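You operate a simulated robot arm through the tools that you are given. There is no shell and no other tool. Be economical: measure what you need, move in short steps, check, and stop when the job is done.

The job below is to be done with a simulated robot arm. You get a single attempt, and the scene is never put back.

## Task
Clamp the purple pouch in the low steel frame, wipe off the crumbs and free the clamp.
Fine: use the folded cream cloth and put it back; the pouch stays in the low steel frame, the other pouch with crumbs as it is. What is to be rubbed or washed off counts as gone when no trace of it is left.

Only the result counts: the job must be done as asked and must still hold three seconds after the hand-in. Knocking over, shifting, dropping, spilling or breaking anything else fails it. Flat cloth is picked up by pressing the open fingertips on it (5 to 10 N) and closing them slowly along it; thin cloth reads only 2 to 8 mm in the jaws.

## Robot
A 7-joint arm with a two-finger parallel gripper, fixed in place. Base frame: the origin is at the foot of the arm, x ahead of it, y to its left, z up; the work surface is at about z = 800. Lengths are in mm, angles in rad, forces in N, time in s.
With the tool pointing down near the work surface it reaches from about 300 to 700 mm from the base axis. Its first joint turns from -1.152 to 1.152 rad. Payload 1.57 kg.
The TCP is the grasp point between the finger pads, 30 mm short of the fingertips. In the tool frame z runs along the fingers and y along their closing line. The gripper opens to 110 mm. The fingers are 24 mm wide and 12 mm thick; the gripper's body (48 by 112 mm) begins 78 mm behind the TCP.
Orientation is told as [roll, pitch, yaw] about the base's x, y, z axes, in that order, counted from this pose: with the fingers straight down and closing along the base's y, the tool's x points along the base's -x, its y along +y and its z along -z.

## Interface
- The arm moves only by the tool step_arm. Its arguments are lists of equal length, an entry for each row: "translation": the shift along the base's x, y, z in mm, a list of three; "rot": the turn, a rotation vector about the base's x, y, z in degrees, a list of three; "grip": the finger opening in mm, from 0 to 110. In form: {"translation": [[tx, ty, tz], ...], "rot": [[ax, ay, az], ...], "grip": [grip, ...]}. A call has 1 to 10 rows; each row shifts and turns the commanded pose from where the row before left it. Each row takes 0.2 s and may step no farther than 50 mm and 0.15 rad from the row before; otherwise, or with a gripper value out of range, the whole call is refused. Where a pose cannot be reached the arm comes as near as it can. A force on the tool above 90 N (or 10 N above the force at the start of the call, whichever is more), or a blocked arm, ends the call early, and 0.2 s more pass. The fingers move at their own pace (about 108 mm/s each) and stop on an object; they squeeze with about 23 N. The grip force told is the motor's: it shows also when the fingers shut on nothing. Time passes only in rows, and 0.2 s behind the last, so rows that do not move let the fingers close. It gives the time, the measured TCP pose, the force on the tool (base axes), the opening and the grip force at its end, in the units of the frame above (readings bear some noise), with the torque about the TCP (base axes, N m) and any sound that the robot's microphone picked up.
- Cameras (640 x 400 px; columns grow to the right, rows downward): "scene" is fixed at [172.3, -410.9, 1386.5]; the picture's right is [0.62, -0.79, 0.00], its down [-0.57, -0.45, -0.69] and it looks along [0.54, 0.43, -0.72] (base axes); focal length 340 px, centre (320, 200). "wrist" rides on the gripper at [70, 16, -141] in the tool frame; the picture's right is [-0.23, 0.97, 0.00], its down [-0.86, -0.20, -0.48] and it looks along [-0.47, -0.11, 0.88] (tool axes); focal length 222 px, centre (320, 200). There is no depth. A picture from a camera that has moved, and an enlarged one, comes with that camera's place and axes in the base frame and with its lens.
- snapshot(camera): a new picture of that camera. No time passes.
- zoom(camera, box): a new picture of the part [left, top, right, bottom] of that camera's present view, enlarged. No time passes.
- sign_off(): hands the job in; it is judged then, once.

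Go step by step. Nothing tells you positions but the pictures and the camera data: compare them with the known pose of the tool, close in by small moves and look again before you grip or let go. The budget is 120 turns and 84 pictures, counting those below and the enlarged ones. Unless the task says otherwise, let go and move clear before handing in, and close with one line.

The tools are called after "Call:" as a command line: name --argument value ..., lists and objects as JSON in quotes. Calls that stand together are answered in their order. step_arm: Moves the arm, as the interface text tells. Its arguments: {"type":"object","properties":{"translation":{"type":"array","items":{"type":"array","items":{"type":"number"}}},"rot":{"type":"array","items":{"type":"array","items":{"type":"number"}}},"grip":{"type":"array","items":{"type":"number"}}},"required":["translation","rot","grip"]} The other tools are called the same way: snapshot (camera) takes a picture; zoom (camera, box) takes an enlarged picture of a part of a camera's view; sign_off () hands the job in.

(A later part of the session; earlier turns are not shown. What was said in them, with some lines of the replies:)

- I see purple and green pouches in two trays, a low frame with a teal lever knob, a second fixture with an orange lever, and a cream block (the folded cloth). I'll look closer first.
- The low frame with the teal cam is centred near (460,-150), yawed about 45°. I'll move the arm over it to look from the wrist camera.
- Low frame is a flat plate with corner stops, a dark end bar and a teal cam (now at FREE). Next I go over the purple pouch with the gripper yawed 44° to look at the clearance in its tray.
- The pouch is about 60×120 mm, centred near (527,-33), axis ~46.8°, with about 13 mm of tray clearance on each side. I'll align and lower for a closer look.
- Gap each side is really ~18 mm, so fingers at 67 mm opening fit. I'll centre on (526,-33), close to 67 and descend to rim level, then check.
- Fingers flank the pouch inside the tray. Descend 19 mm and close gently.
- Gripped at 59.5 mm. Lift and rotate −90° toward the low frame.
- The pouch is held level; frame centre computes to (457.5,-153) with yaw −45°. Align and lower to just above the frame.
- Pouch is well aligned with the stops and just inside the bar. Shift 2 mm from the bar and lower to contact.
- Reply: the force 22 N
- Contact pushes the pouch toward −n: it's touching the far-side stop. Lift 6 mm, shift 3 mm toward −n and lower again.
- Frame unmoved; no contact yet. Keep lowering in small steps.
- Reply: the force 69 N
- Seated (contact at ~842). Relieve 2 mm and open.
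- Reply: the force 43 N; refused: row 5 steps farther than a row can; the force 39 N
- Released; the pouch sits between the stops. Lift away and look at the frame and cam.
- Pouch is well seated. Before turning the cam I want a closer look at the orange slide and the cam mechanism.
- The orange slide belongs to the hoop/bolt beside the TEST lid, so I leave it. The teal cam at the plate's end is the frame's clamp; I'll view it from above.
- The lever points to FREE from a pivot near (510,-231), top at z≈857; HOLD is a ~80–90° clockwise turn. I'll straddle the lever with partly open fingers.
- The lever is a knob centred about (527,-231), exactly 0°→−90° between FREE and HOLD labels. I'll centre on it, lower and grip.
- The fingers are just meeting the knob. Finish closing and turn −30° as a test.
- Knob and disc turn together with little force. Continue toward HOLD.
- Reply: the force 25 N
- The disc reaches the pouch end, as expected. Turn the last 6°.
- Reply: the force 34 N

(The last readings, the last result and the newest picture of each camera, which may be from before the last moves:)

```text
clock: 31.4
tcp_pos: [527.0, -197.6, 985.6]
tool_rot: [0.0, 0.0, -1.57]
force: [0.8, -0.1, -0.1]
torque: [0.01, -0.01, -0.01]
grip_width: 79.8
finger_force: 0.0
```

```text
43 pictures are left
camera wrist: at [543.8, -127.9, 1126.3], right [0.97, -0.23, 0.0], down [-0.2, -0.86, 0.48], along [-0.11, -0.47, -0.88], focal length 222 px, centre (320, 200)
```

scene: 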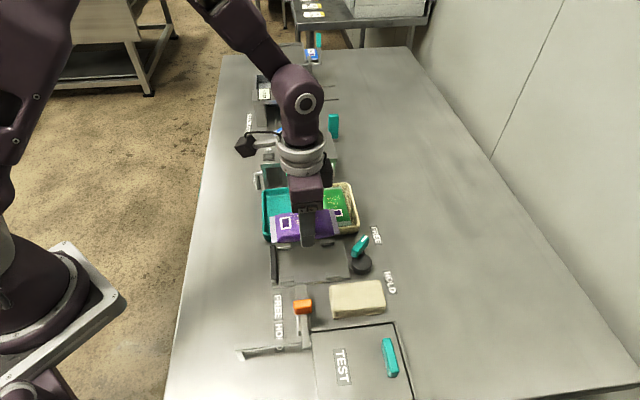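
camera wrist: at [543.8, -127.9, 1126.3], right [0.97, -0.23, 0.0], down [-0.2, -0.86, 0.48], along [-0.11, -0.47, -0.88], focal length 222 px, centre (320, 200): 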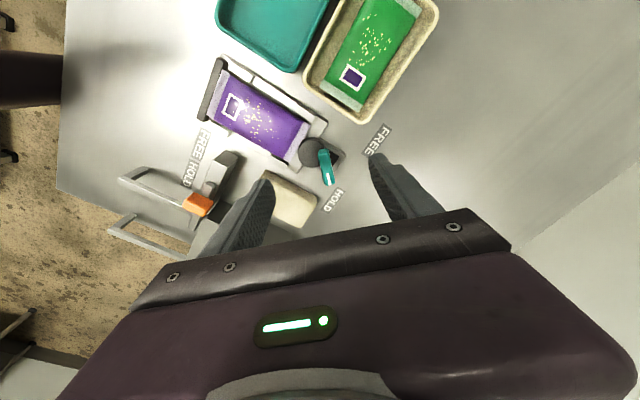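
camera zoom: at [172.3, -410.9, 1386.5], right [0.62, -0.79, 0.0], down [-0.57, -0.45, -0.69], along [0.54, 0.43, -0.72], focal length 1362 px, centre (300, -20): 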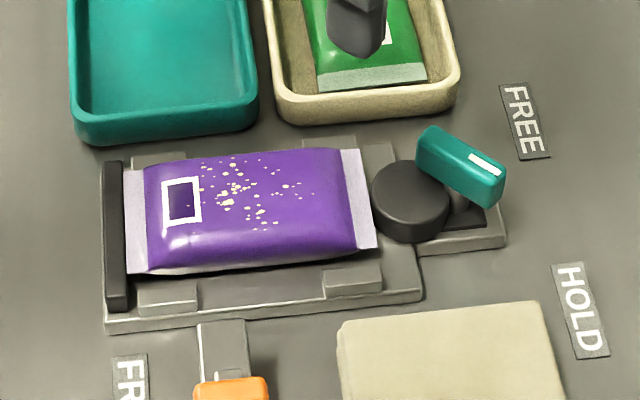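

Clamp is at HOLD with the pouch pinched between bar and disc. Now the cloth block: about 96×54 mm centred near (450,-278), long axis along −45°. I'll go above it.

Call:
step_arm --translation '[[-12, -13, 0], [-13, -13, 0], [-13, -13, 0], [-13, -13, 0], [-13, -14, 0], [-13, -14, 0], [0, 0, -30], [0, 0, -25], [0, 0, 0]]' --rot '[[0, 0, 7.5], [0, 0, 7.5], [0, 0, 7.5], [0, 0, 7.5], [0, 0, 7.5], [0, 0, 7.5], [0, 0, 0], [0, 0, 0], [0, 0, 0]]' --grip '[80, 80, 80, 80, 80, 80, 80, 80, 80]'

Call:
zoom --camera "wrist" --box '[220, 60, 420, 230]'

Call:
zoom --camera "scene" --box '[280, 240, 420, 340]'

```text
clock: 33.4
tcp_pos: [448.5, -279.7, 931.3]
tool_rot: [0.0, 0.0, -0.783]
force: [-0.8, 0.4, 0.6]
torque: [0.03, -0.01, 0.02]
grip_width: 80.0
finger_force: 0.1
```

```text
2.35 times, centred on (320, 145) of wrist
camera zoom: at [412.1, -218.6, 1073.2], right [0.85, 0.53, 0.0], down [0.46, -0.75, 0.48], along [0.25, -0.41, -0.88], focal length 523 px, centre (320, 329)
```

zoom: 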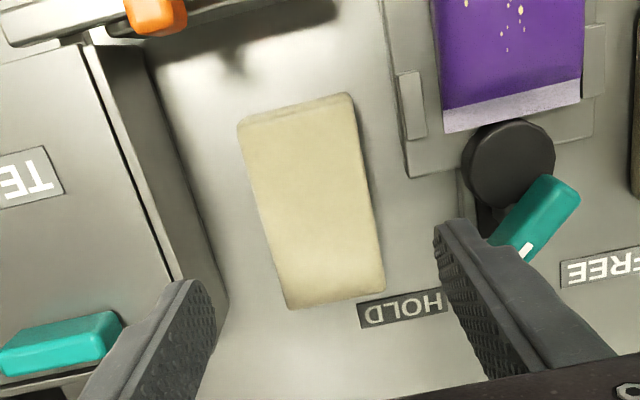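

```text
4.00 times, centred on (350, 290) of scene
camera zoom: at [172.3, -410.9, 1386.5], right [0.62, -0.79, 0.0], down [-0.57, -0.45, -0.69], along [0.54, 0.43, -0.72], focal length 1362 px, centre (200, -160)
```

zoom: 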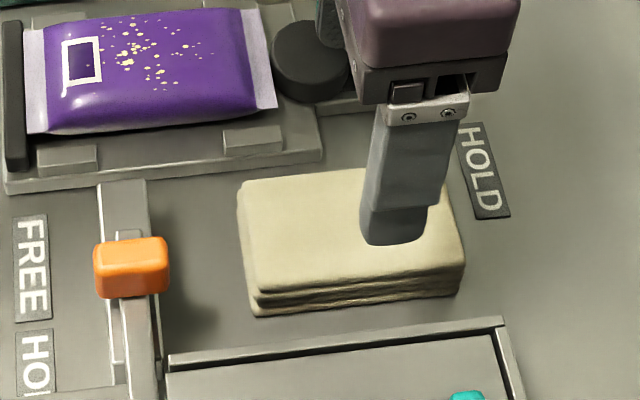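

TCP is centred over the cloth. Lower with 64 mm opening to tips ≈ 830, check, then go lower.

Call:
step_arm --translation '[[0, 0, -25], [0, 0, -25], [0, 0, -20], [0, 0, 0]]' --rot '[[0, 0, -1.2], [0, 0, 0], [0, 0, 0], [0, 0, 0]]' --grip '[64, 64, 64, 64]'

Call:
zoom --camera "wrist" --box '[220, 60, 420, 230]'

Call:
zoom --camera "scene" --box '[280, 240, 420, 340]'

```text
clock: 34.4
tcp_pos: [449.8, -277.6, 861.2]
tool_rot: [0.0, 0.001, -0.807]
force: [0.9, 0.3, -0.2]
torque: [-0.02, -0.02, 0.03]
grip_width: 64.1
finger_force: 0.0
```

```text
2.35 times, centred on (320, 145) of wrist
camera zoom: at [414.7, -215.6, 1003.0], right [0.86, 0.51, 0.0], down [0.45, -0.76, 0.48], along [0.24, -0.41, -0.88], focal length 523 px, centre (320, 329)
```

zoom: 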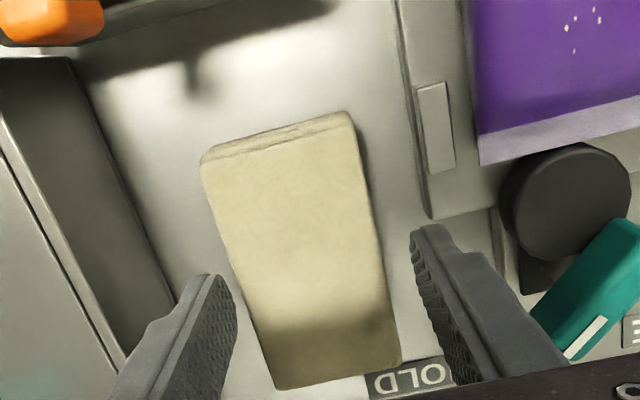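

```text
4.00 times, centred on (350, 290) of scene
camera zoom: at [172.3, -410.9, 1386.5], right [0.62, -0.79, 0.0], down [-0.57, -0.45, -0.69], along [0.54, 0.43, -0.72], focal length 1362 px, centre (200, -160)
```

zoom: 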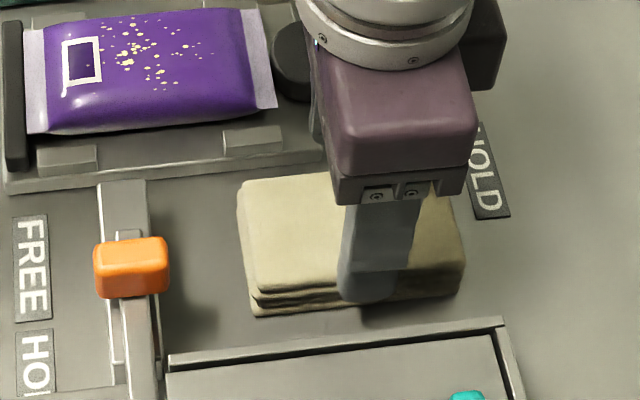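

Clearances look good. Lower to tips ≈ 808 and close on the cloth.

Call:
step_arm --translation '[[0, 0, -10], [0, 0, -8], [0, 0, -5], [0, 0, 0], [0, 0, 0], [0, 0, 0], [0, 0, 0]]' --rot '[[0, 0, 0], [0, 0, 0], [0, 0, 0], [0, 0, 0], [0, 0, 0], [0, 0, 0], [0, 0, 0]]' --grip '[64, 64, 64, 56, 50, 44, 40]'

Call:
zoom --camera "wrist" --box '[220, 60, 420, 230]'

```text
clock: 36.0
tcp_pos: [449.1, -277.3, 838.4]
tool_rot: [0.0, 0.002, -0.805]
force: [-0.7, 0.1, 0.1]
torque: [-0.01, 0.02, 0.01]
grip_width: 52.9
finger_force: 23.1
```

```text
2.35 times, centred on (320, 145) of wrist
camera zoom: at [413.1, -215.2, 979.6], right [0.86, 0.51, 0.0], down [0.45, -0.75, 0.48], along [0.24, -0.41, -0.88], focal length 523 px, centre (320, 329)
```

zoom: 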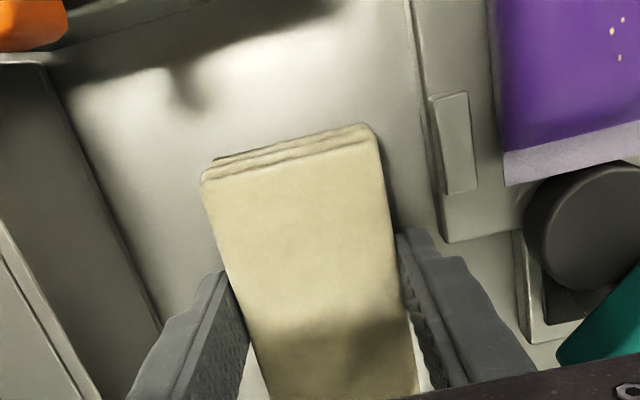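

Cloth gripped (52.9 mm); home pose is (449,-277.5,838), yaw −0.806. Lift and move over the pouch.

Call:
step_arm --translation '[[0, 0, 20], [0, 0, 35], [0, 0, 35], [1, 30, 0], [1, 30, 0], [1, 30, 0], [3, 33, 0], [0, 0, -15], [0, 0, 0]]' --rot '[[0, 0, 0], [0, 0, 0], [0, 0, 0], [0, 0, 1.2], [0, 0, 0], [0, 0, 0], [0, 0, 0], [0, 0, 0], [0, 0, 0]]' --grip '[40, 40, 40, 40, 40, 40, 40, 40, 40]'

Call:
zoom --camera "scene" --box '[255, 205, 395, 305]'

Call:
zoom --camera "wrist" --box '[220, 60, 420, 230]'

```text
clock: 38.0
tcp_pos: [455.6, -155.0, 911.8]
tool_rot: [0.0, 0.0, -0.785]
force: [0.5, -0.5, -0.3]
torque: [0.01, 0.0, 0.03]
grip_width: 52.9
finger_force: 22.2
```

```text
4.00 times, centred on (325, 255) of scene
camera zoom: at [172.3, -410.9, 1386.5], right [0.62, -0.79, 0.0], down [-0.57, -0.45, -0.69], along [0.54, 0.43, -0.72], focal length 1362 px, centre (300, -20)
```

zoom: 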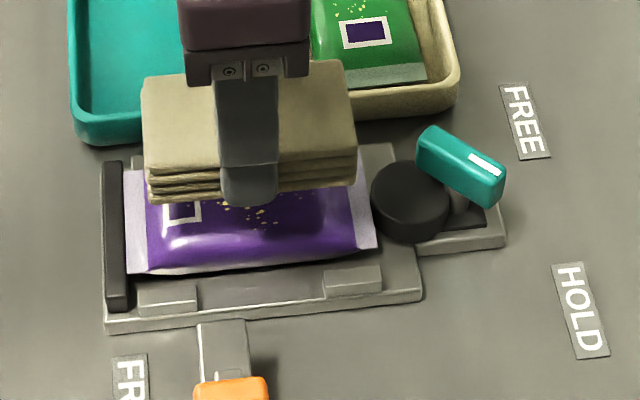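

```text
2.35 times, centred on (320, 145) of wrist
camera zoom: at [419.2, -94.3, 1052.4], right [0.85, 0.53, 0.0], down [0.46, -0.75, 0.48], along [0.25, -0.41, -0.88], focal length 523 px, centre (320, 329)
```

zoom: 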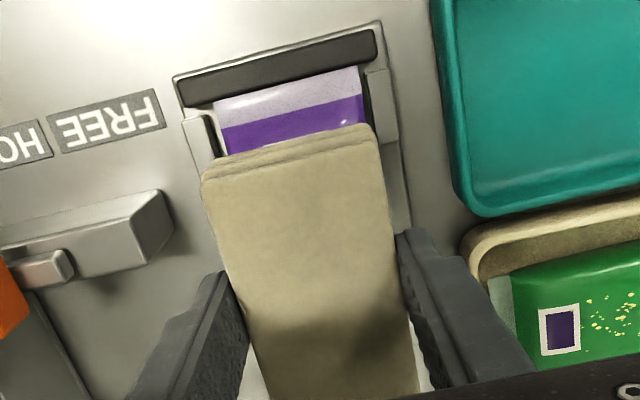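

Cloth is over the crumbs. Descend to contact in small steps.

Call:
step_arm --translation '[[0, 0, -15], [0, 0, -10], [0, 0, -4], [0, 0, 0]]' --rot '[[0, 0, 0], [0, 0, 0], [0, 0, 0], [0, 0, 0]]' --grip '[40, 40, 40, 40]'

Call:
step_arm --translation '[[0, 0, -3], [0, 0, 0]]' --rot '[[0, 0, 0], [0, 0, 0]]' --grip '[40, 40]'

Call:
step_arm --translation '[[0, 0, -3], [0, 0, 0]]' --rot '[[0, 0, 0], [0, 0, 0]]' --grip '[40, 40]'

```text
clock: 39.0
tcp_pos: [455.9, -156.6, 883.2]
tool_rot: [-0.001, 0.0, -0.784]
force: [0.5, 0.4, -0.4]
torque: [-0.01, 0.02, 0.0]
grip_width: 52.8
finger_force: 22.8
```

```text
clock: 39.6
tcp_pos: [456.2, -157.0, 880.2]
tool_rot: [0.0, -0.001, -0.785]
force: [0.0, -0.3, 0.2]
torque: [0.0, -0.02, -0.01]
grip_width: 52.9
finger_force: 22.9
```

```text
clock: 40.2
tcp_pos: [454.2, -154.6, 877.4]
tool_rot: [0.001, -0.001, -0.786]
force: [0.5, -0.1, -1.2]
torque: [0.02, -0.01, -0.02]
grip_width: 53.0
finger_force: 23.1
```

Call:
step_arm --translation '[[0, 0, -2], [0, 0, 0]]' --rot '[[0, 0, 0], [0, 0, 0]]' --grip '[40, 40]'

Call:
step_arm --translation '[[0, 0, -2], [0, 0, 0]]' --rot '[[0, 0, 0], [0, 0, 0]]' --grip '[40, 40]'

Call:
zoom --camera "scene" --box '[255, 205, 395, 305]'

```text
clock: 40.8
tcp_pos: [456.8, -155.7, 875.6]
tool_rot: [0.002, -0.001, -0.785]
force: [-4.5, 1.5, 31.9]
torque: [0.01, 0.15, 0.0]
grip_width: 53.1
finger_force: 22.9
```

```text
clock: 41.4
tcp_pos: [457.1, -155.8, 874.7]
tool_rot: [0.002, -0.003, -0.786]
force: [-0.2, -0.7, 32.3]
torque: [-0.09, 0.0, -0.02]
grip_width: 52.9
finger_force: 23.1
```

```text
4.00 times, centred on (325, 255) of scene
camera zoom: at [171.8, -410.8, 1386.6], right [0.62, -0.79, 0.0], down [-0.57, -0.45, -0.69], along [0.54, 0.43, -0.72], focal length 1362 px, centre (300, -20)
```

zoom: 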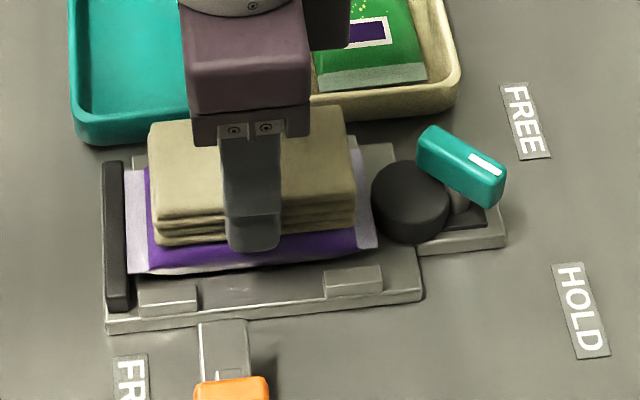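

Contact at z≈876 with 32 N; ease up 1 mm and check.

Call:
step_arm --translation '[[0, 0, 1], [0, 0, 0]]' --rot '[[0, 0, 0], [0, 0, 0]]' --grip '[40, 40]'

```text
clock: 42.0
tcp_pos: [454.7, -155.0, 874.5]
tool_rot: [0.0, 0.0, -0.784]
force: [4.3, -0.8, 8.9]
torque: [-0.17, -0.31, 0.02]
grip_width: 53.0
finger_force: 22.8
```

About 9 N — good for wiping. Rub along and across the pouch.

Call:
step_arm --translation '[[8, -8, 0], [-8, 8, 0], [-8, 8, 0], [8, -8, 0], [5, 5, 0], [8, -8, 0], [-8, 8, 0], [-8, 8, 0], [8, -8, 0], [-5, -5, 0]]' --rot '[[0, 0, 0], [0, 0, 0], [0, 0, 0], [0, 0, 0], [0, 0, 0], [0, 0, 0], [0, 0, 0], [0, 0, 0], [0, 0, 0], [0, 0, 0]]' --grip '[40, 40, 40, 40, 40, 40, 40, 40, 40, 40]'

Call:
step_arm --translation '[[-5, -5, 0], [8, -8, 0], [-8, 8, 0], [-8, 8, 0], [8, -8, 0], [5, 5, 0], [0, 0, 0]]' --rot '[[0, 0, 0], [0, 0, 0], [0, 0, 0], [0, 0, 0], [0, 0, 0], [0, 0, 0], [0, 0, 0]]' --grip '[40, 40, 40, 40, 40, 40, 40]'

Call:
zoom --camera "scene" --box '[255, 205, 395, 305]'

```text
clock: 44.2
tcp_pos: [456.3, -155.7, 875.7]
tool_rot: [0.0, 0.001, -0.785]
force: [-0.7, 0.2, 0.2]
torque: [-0.01, 0.01, -0.01]
grip_width: 53.1
finger_force: 23.0
```

```text
clock: 45.8
tcp_pos: [454.7, -155.8, 874.3]
tool_rot: [-0.002, 0.001, -0.786]
force: [0.7, -0.5, 1.4]
torque: [-0.07, -0.02, -0.01]
grip_width: 52.6
finger_force: 23.4
```

```text
4.00 times, centred on (325, 255) of scene
camera zoom: at [172.3, -410.9, 1386.5], right [0.62, -0.79, 0.0], down [-0.57, -0.45, -0.69], along [0.54, 0.43, -0.72], focal length 1362 px, centre (300, -20)
```

zoom: 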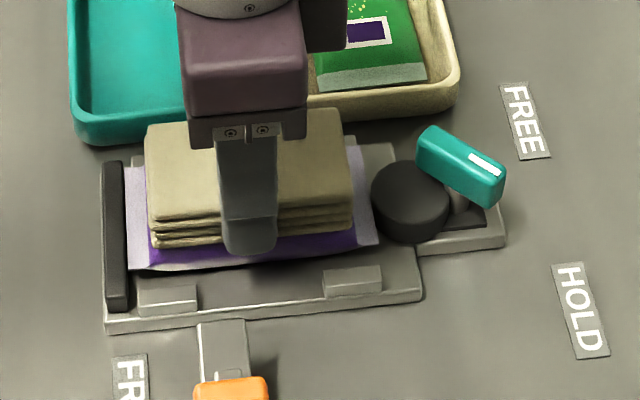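

Contact force faded as the cloth settled. Press slightly more and rub again.

Call:
step_arm --translation '[[0, 0, -1.2], [0, 0, 0]]' --rot '[[0, 0, 0], [0, 0, 0]]' --grip '[40, 40]'

Call:
step_arm --translation '[[8, -8, 0], [-8, 8, 0], [-8, 8, 0], [8, -8, 0], [4, 4, -0.3], [8, -8, 0], [-8, 8, 0], [-8, 8, 0], [8, -8, 0]]' --rot '[[0, 0, 0], [0, 0, 0], [0, 0, 0], [0, 0, 0], [0, 0, 0], [0, 0, 0], [0, 0, 0], [0, 0, 0], [0, 0, 0]]' --grip '[40, 40, 40, 40, 40, 40, 40, 40, 40]'

Call:
step_arm --translation '[[-4, -4, 0], [-4, -4, -0.3], [8, -8, 0], [-8, 8, 0], [-8, 8, 0], [8, -8, 0], [0, 0, 0]]' --rot '[[0, 0, 0], [0, 0, 0], [0, 0, 0], [0, 0, 0], [0, 0, 0], [0, 0, 0], [0, 0, 0]]' --grip '[40, 40, 40, 40, 40, 40, 40]'

```text
clock: 46.4
tcp_pos: [456.0, -156.5, 874.1]
tool_rot: [0.002, -0.002, -0.786]
force: [-3.7, 2.3, 31.2]
torque: [0.13, 0.18, -0.02]
grip_width: 53.0
finger_force: 23.1
```

```text
clock: 48.4
tcp_pos: [457.5, -150.6, 872.7]
tool_rot: [0.0, 0.0, -0.786]
force: [-0.2, 0.4, -0.5]
torque: [-0.01, -0.02, 0.01]
grip_width: 53.0
finger_force: 22.6
```

```text
clock: 50.0
tcp_pos: [452.2, -160.7, 873.2]
tool_rot: [0.001, 0.0, -0.785]
force: [-0.3, 0.0, -0.3]
torque: [0.03, -0.03, 0.0]
grip_width: 52.9
finger_force: 22.8
```

Lift and inspect the pouch.

Call:
step_arm --translation '[[4, 4, 20], [0, 0, 40], [0, -25, 10], [0, -30, 0], [0, -30, 0], [0, 0, 0]]' --rot '[[0, 0, 0], [0, 0, 0], [0, 0, 0], [0, 0, 0], [0, 0, 0], [0, 0, 0]]' --grip '[40, 40, 40, 40, 40, 40]'

Call:
zoom --camera "scene" --box '[255, 205, 395, 305]'

```text
clock: 51.4
tcp_pos: [453.9, -240.6, 943.1]
tool_rot: [0.001, 0.0, -0.784]
force: [-0.5, 0.1, 0.0]
torque: [0.01, -0.02, 0.05]
grip_width: 52.9
finger_force: 22.6
```

```text
4.00 times, centred on (325, 255) of scene
camera zoom: at [172.3, -410.9, 1386.5], right [0.62, -0.79, 0.0], down [-0.57, -0.45, -0.69], along [0.54, 0.43, -0.72], focal length 1362 px, centre (300, -20)
```

zoom: 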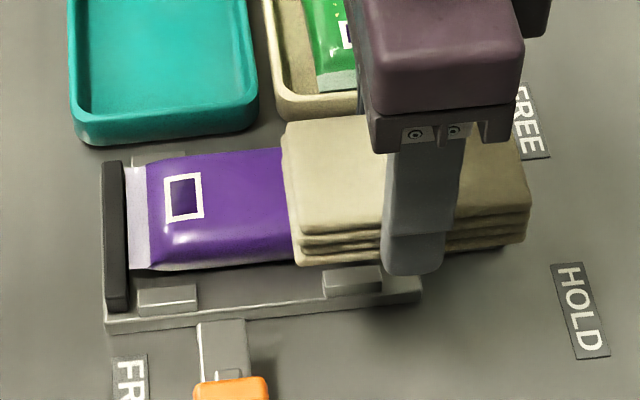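

Visible part is clean. Move further aside to see the whole pouch.

Call:
step_arm --translation '[[-2, -30, 0], [-3, -30, 0], [0, -15, 0], [0, 0, 0]]' --rot '[[0, 0, 0], [0, 0, 0], [0, 0, 0], [0, 0, 0]]' --grip '[40, 40, 40, 40]'

Call:
zoom --camera "scene" --box '[255, 215, 375, 295]'

Call:
zoom --camera "wrist" --box '[300, 0, 500, 200]'

```text
clock: 52.4
tcp_pos: [448.4, -314.8, 941.7]
tool_rot: [0.001, 0.0, -0.785]
force: [0.4, 0.8, -0.4]
torque: [-0.02, 0.03, 0.0]
grip_width: 52.9
finger_force: 23.5
```

```text
5.00 times, centred on (315, 255) of scene
camera zoom: at [172.3, -410.9, 1386.5], right [0.62, -0.79, 0.0], down [-0.57, -0.45, -0.69], along [0.54, 0.43, -0.72], focal length 1702 px, centre (345, -75)
```

zoom: 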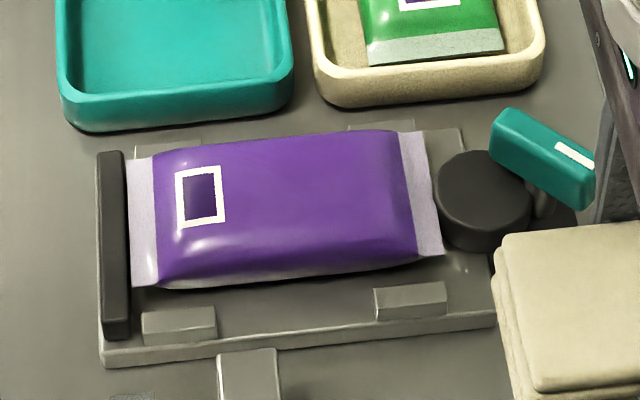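

```text
2.00 times, centred on (400, 100) of wrist
camera zoom: at [411.1, -254.6, 1083.5], right [0.85, 0.53, 0.0], down [0.46, -0.75, 0.48], along [0.25, -0.41, -0.88], focal length 444 px, centre (160, 400)
```

zoom: 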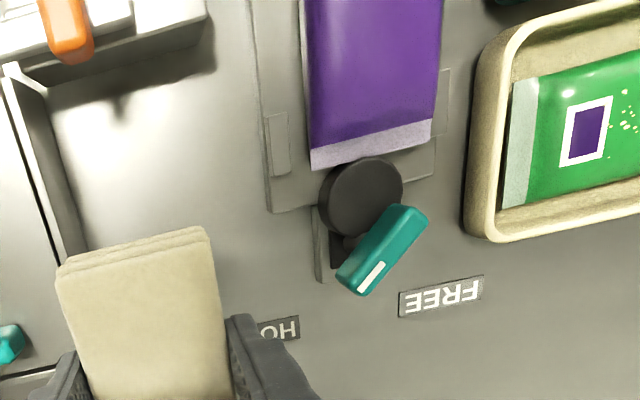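

The pouch appears clean; one tighter zoom for residual traces.

Call:
zoom --camera "scene" --box '[280, 235, 345, 280]'

```text
8.89 times, centred on (312, 258) of scene
camera zoom: at [172.3, -410.9, 1386.5], right [0.62, -0.79, 0.0], down [-0.57, -0.45, -0.69], along [0.54, 0.43, -0.72], focal length 3026 px, centre (387, -311)
```

zoom: 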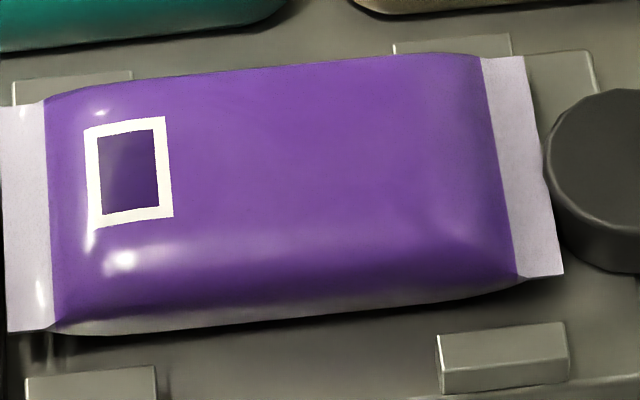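

Clean with no trace. Return the cloth to its home pose.

Call:
step_arm --translation '[[-1, 20, 0], [0, 17, 0], [0, 0, -40], [0, 0, -35], [0, 0, -20], [0, 0, 0]]' --rot '[[0, 0, -1.2], [0, 0, 0], [0, 0, 0], [0, 0, 0], [0, 0, 0], [0, 0, 0]]' --grip '[40, 40, 40, 40, 40, 40]'

Call:
zoom --camera "scene" --box '[280, 240, 420, 340]'

Call:
zoom --camera "wrist" --box '[220, 60, 420, 230]'

```text
clock: 53.8
tcp_pos: [447.9, -277.3, 848.1]
tool_rot: [0.0, 0.0, -0.806]
force: [0.3, -0.2, -0.7]
torque: [0.01, -0.01, 0.0]
grip_width: 52.9
finger_force: 22.8
```

```text
4.00 times, centred on (350, 290) of scene
camera zoom: at [172.3, -410.9, 1386.5], right [0.62, -0.79, 0.0], down [-0.57, -0.45, -0.69], along [0.54, 0.43, -0.72], focal length 1362 px, centre (200, -160)
```

zoom: 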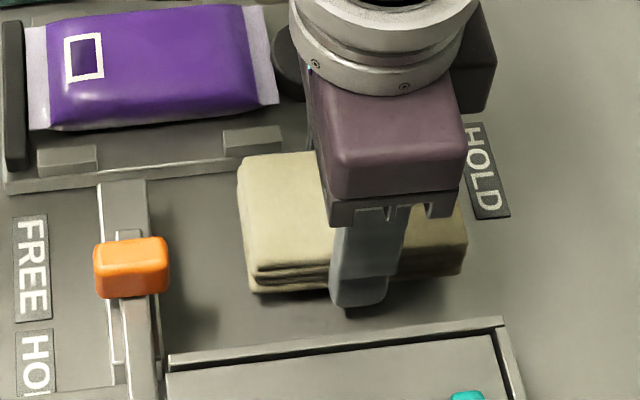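

```text
2.35 times, centred on (320, 145) of wrist
camera zoom: at [412.3, -215.2, 989.5], right [0.86, 0.51, 0.0], down [0.45, -0.76, 0.48], along [0.24, -0.41, -0.88], focal length 523 px, centre (320, 329)
```

zoom: 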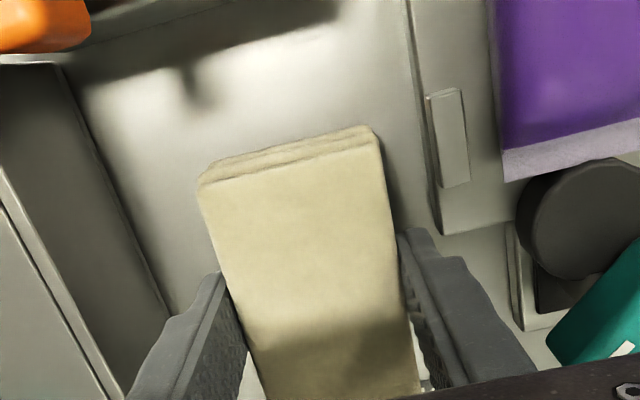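

Call:
step_arm --translation '[[0, 0, -5], [0, 0, -4], [0, 0, 0]]' --rot '[[0, 0, 0], [0, 0, 0], [0, 0, 0]]' --grip '[40, 40, 40]'

Call:
step_arm --translation '[[0, 0, -1.5], [0, 0, 0]]' --rot '[[0, 0, 0], [0, 0, 0]]' --grip '[40, 40]'

Call:
step_arm --translation '[[0, 0, -1], [0, 0, 0]]' --rot '[[0, 0, 0], [0, 0, 0]]' --grip '[40, 40]'

```text
clock: 54.6
tcp_pos: [449.0, -276.6, 838.3]
tool_rot: [0.002, 0.001, -0.806]
force: [0.2, -0.1, -0.9]
torque: [0.01, 0.01, -0.02]
grip_width: 52.7
finger_force: 23.1
```

```text
clock: 55.2
tcp_pos: [449.0, -277.6, 837.3]
tool_rot: [0.001, 0.0, -0.807]
force: [0.5, -0.2, 0.4]
torque: [0.0, -0.04, 0.0]
grip_width: 52.9
finger_force: 23.0
```

```text
clock: 55.8
tcp_pos: [449.8, -277.0, 835.7]
tool_rot: [0.0, 0.0, -0.807]
force: [0.7, 0.3, 0.6]
torque: [0.0, 0.01, 0.01]
grip_width: 52.7
finger_force: 22.8
```

Call:
step_arm --translation '[[0, 0, -1], [0, 0, 0]]' --rot '[[0, 0, 0], [0, 0, 0]]' --grip '[40, 40]'

Call:
step_arm --translation '[[0, 0, -1], [0, 0, 0]]' --rot '[[0, 0, 0], [0, 0, 0]]' --grip '[40, 40]'

```text
clock: 56.4
tcp_pos: [449.3, -278.1, 836.2]
tool_rot: [0.0, 0.0, -0.807]
force: [-0.1, 0.5, -0.3]
torque: [0.0, -0.01, 0.0]
grip_width: 52.7
finger_force: 23.7
```

```text
clock: 57.0
tcp_pos: [449.2, -278.9, 834.3]
tool_rot: [0.0, -0.001, -0.807]
force: [0.0, -0.5, -0.9]
torque: [0.04, -0.03, 0.02]
grip_width: 52.8
finger_force: 22.4
```

Call:
step_arm --translation '[[0, 0, -1], [0, 0, 0]]' --rot '[[0, 0, 0], [0, 0, 0]]' --grip '[40, 40]'

Call:
zoom --camera "scene" --box '[320, 280, 410, 340]'

```text
clock: 57.6
tcp_pos: [448.2, -278.5, 834.3]
tool_rot: [0.001, -0.002, -0.805]
force: [0.4, 2.8, 16.9]
torque: [0.47, 0.36, -0.03]
grip_width: 52.7
finger_force: 22.5
```

```text
6.67 times, centred on (365, 310) of scene
camera zoom: at [172.1, -410.7, 1386.6], right [0.62, -0.79, 0.0], down [-0.57, -0.45, -0.69], along [0.54, 0.43, -0.72], focal length 2269 px, centre (20, -533)
```

zoom: 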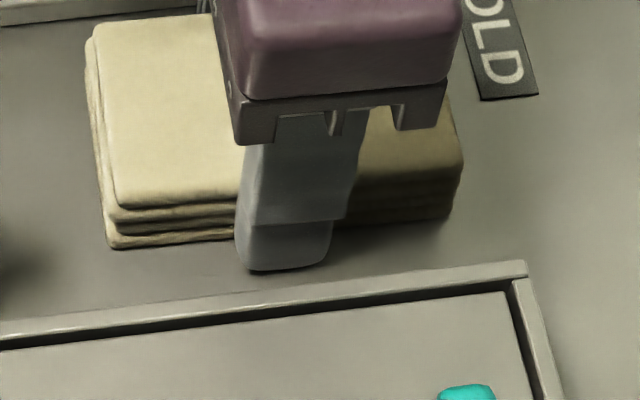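

Contact with the table. Release symmetrically and lift away.

Call:
step_arm --translation '[[0, 0, 0.7], [0, 0, 0], [0, 0, 0], [0, 0, 0]]' --rot '[[0, 0, 0], [0, 0, 0], [0, 0, 0], [0, 0, 0]]' --grip '[50, 58, 62, 62]'

Call:
step_arm --translation '[[0, 0, 10], [0, 0, 30], [0, 0, 40], [0, 0, 40], [0, 0, 30], [0, 0, 0]]' --rot '[[0, 0, 0], [0, 0, 0], [0, 0, 0], [0, 0, 0], [0, 0, 0], [0, 0, 0]]' --grip '[62, 62, 62, 62, 62, 62]'

Call:
zoom --camera "scene" --box '[280, 240, 420, 340]'

```text
clock: 58.6
tcp_pos: [448.7, -278.7, 832.7]
tool_rot: [0.0, 0.001, -0.806]
force: [-0.7, 0.3, 0.1]
torque: [-0.04, 0.01, -0.09]
grip_width: 62.1
finger_force: 0.0
```

```text
clock: 60.0
tcp_pos: [449.8, -280.8, 987.2]
tool_rot: [-0.001, 0.0, -0.805]
force: [0.2, -0.2, -0.6]
torque: [-0.02, 0.06, -0.02]
grip_width: 62.2
finger_force: 0.0
```

```text
4.00 times, centred on (350, 290) of scene
camera zoom: at [172.3, -410.9, 1386.5], right [0.62, -0.79, 0.0], down [-0.57, -0.45, -0.69], along [0.54, 0.43, -0.72], focal length 1362 px, centre (200, -160)
```

zoom: 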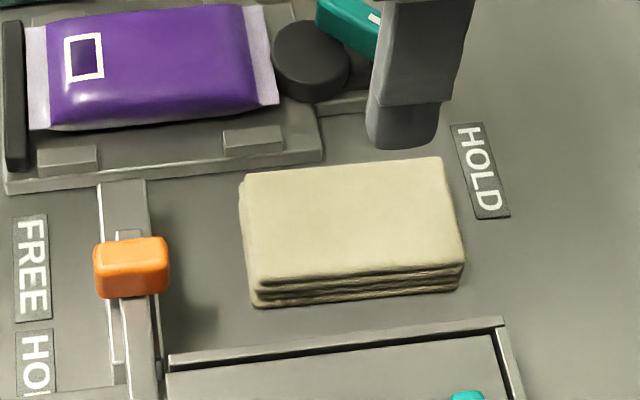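

Cloth is back in place. Now back to the knob with yaw −90° to free the clamp.

Call:
step_arm --translation '[[13, 8, 0], [13, 8, 0], [13, 9, 0], [13, 9, 0], [13, 8, 0], [13, 8, 0], [0, 0, -40], [0, 0, -35], [0, 0, 0]]' --rot '[[0, 0, -7.3], [0, 0, -7.3], [0, 0, -7.3], [0, 0, -7.3], [0, 0, -7.3], [0, 0, -7.3], [0, 0, 0], [0, 0, 0], [0, 0, 0]]' --grip '[50, 40, 34, 34, 34, 34, 34, 34, 34]'

Call:
zoom --camera "wrist" --box '[230, 60, 410, 220]'

```text
clock: 62.0
tcp_pos: [527.3, -227.5, 909.5]
tool_rot: [0.0, 0.0, -1.571]
force: [-0.2, -0.1, -0.7]
torque: [0.03, 0.01, 0.01]
grip_width: 34.0
finger_force: 0.0
```

```text
2.50 times, centred on (320, 140) of wrist
camera zoom: at [543.7, -156.8, 1050.4], right [0.97, -0.23, 0.0], down [-0.2, -0.86, 0.48], along [-0.11, -0.47, -0.88], focal length 555 px, centre (320, 350)
```

zoom: 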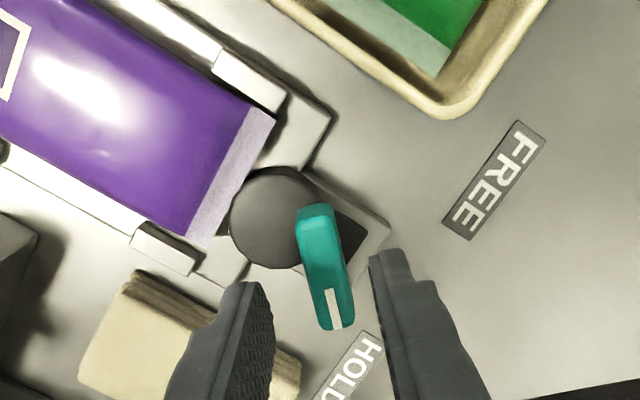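

Lever is between the fingers. Lower to z 875, grip, and turn back +90° in stages.

Call:
step_arm --translation '[[0, 0, -18], [0, 0, -16], [0, 0, 0], [0, 0, 0], [0, 0, 0], [0, 0, 0], [0, 0, 0]]' --rot '[[0, 0, 0], [0, 0, 0], [0, 0, 0], [0, 0, 0], [0, 0, 0], [0, 0, 0], [0, 0, 0]]' --grip '[34, 34, 34, 24, 16, 8, 8]'

Call:
step_arm --translation '[[0, 0, 0], [0, 0, 0], [0, 0, 0], [0, 0, 0], [0, 0, 0], [0, 0, 0], [0, 0, 0]]' --rot '[[0, 0, 5], [0, 0, 8], [0, 0, 8], [0, 0, 8], [0, 0, 8], [0, 0, 8], [0, 0, 0]]' --grip '[8, 8, 8, 8, 8, 8, 8]'

Call:
step_arm --translation '[[0, 0, 0], [0, 0, 0], [0, 0, 0], [0, 0, 0], [0, 0, 0], [0, 0, 0], [0, 0, 0]]' --rot '[[0, 0, 8], [0, 0, 8], [0, 0, 8], [0, 0, 8], [0, 0, 8], [0, 0, 5], [0, 0, 0]]' --grip '[8, 8, 8, 8, 8, 8, 8]'

Call:
zoom --camera "wrist" --box '[230, 60, 410, 220]'

```text
clock: 63.6
tcp_pos: [528.6, -227.9, 875.4]
tool_rot: [0.001, -0.001, -1.571]
force: [3.0, -0.8, -4.6]
torque: [-0.16, -0.08, 0.0]
grip_width: 15.0
finger_force: 30.5
```

```text
clock: 65.2
tcp_pos: [527.3, -228.2, 874.7]
tool_rot: [0.0, -0.001, -0.782]
force: [-17.2, -2.5, 24.1]
torque: [0.02, 0.43, -0.01]
grip_width: 15.0
finger_force: 31.1
```

```text
clock: 66.8
tcp_pos: [527.0, -231.8, 875.9]
tool_rot: [-0.002, 0.003, 0.003]
force: [-9.9, -26.0, -22.1]
torque: [-0.53, -0.08, -0.1]
grip_width: 14.9
finger_force: 31.3
```

```text
2.50 times, centred on (320, 140) of wrist
camera zoom: at [457.8, -214.1, 1016.1], right [0.23, 0.97, 0.0], down [0.86, -0.2, 0.48], along [0.47, -0.11, -0.88], focal length 555 px, centre (320, 350)
```

zoom: 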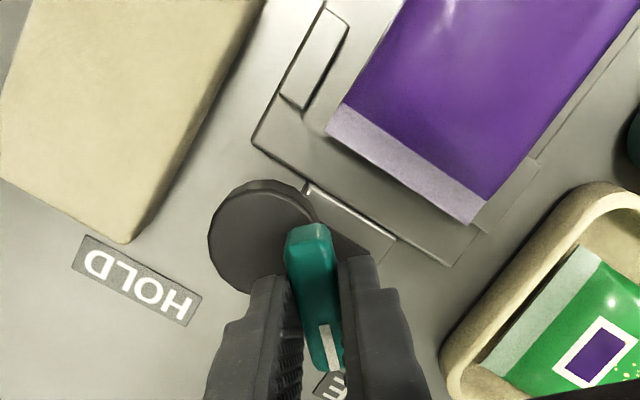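

Knob is back at FREE. Release, lift clear and inspect.

Call:
step_arm --translation '[[0, 0, 0], [0, 0, 0], [0, 0, 0], [0, 0, 30], [0, 0, 40], [0, 0, 45], [-30, 30, 10], [-30, 30, 10], [-30, 30, 0], [0, 0, 0]]' --rot '[[0, 0, 0], [0, 0, 0], [0, 0, 0], [0, 0, 0], [0, 0, 0], [0, 0, 0], [0, 0, 0], [0, 0, 0], [0, 0, 0], [0, 0, 0]]' --grip '[18, 26, 34, 34, 34, 34, 34, 34, 34, 34]'

Call:
step_arm --translation '[[-30, 30, 0], [-30, 30, 0], [-20, 40, 0], [0, 40, 0], [0, 0, 0]]' --rot '[[0, 0, 0], [0, 0, 0], [0, 0, 0], [0, 0, 0], [0, 0, 0]]' --grip '[34, 34, 34, 34, 34]'

Call:
snapshot --camera "scene"

Call:
zoom --camera "scene" --box '[255, 205, 395, 305]'

```text
clock: 69.0
tcp_pos: [436.6, -140.5, 1010.2]
tool_rot: [-0.001, 0.0, 0.0]
force: [0.0, 0.1, -0.4]
torque: [-0.02, 0.0, 0.01]
grip_width: 34.1
finger_force: 0.0
```

```text
clock: 70.2
tcp_pos: [357.5, 0.4, 1009.4]
tool_rot: [0.0, 0.0, -0.001]
force: [0.5, 0.0, 0.7]
torque: [-0.02, -0.04, 0.0]
grip_width: 34.1
finger_force: 0.0
```

```text
23 pictures are left
```

scene: 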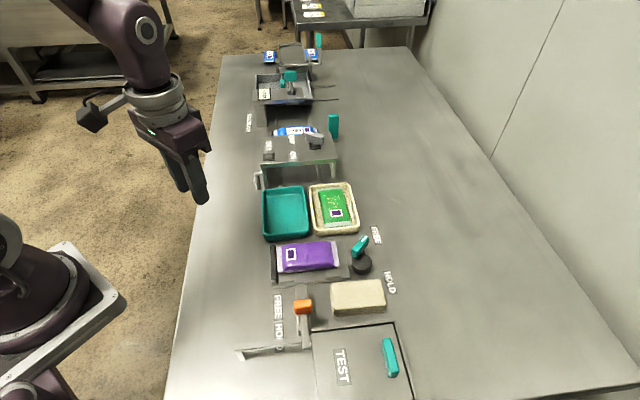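

```text
4.00 times, centred on (325, 255) of scene
camera zoom: at [172.3, -410.9, 1386.5], right [0.62, -0.79, 0.0], down [-0.57, -0.45, -0.69], along [0.54, 0.43, -0.72], focal length 1362 px, centre (300, -20)
```

zoom: 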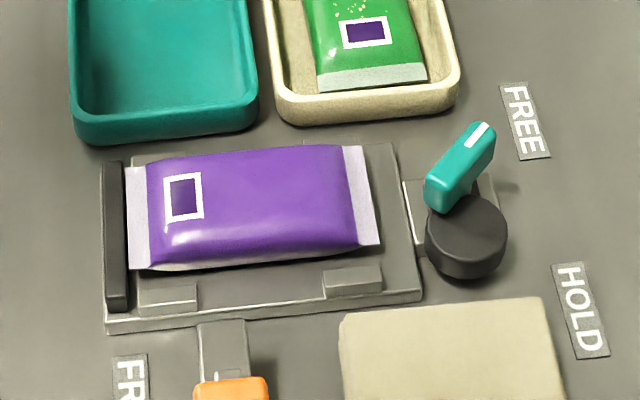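

The pouch is clean and in the low frame, the clamp is at FREE, the cloth is back, the green pouch still has its crumbs, and the arm is clear. Handing in.

Call:
sign_off

```text
The job is handed in.
```

The purple pouch is in the low steel frame, wiped with no crumbs visible, and the clamp is back at FREE. The cream cloth is back within about 5 mm of where it lay, and the green pouch still has its crumbs.
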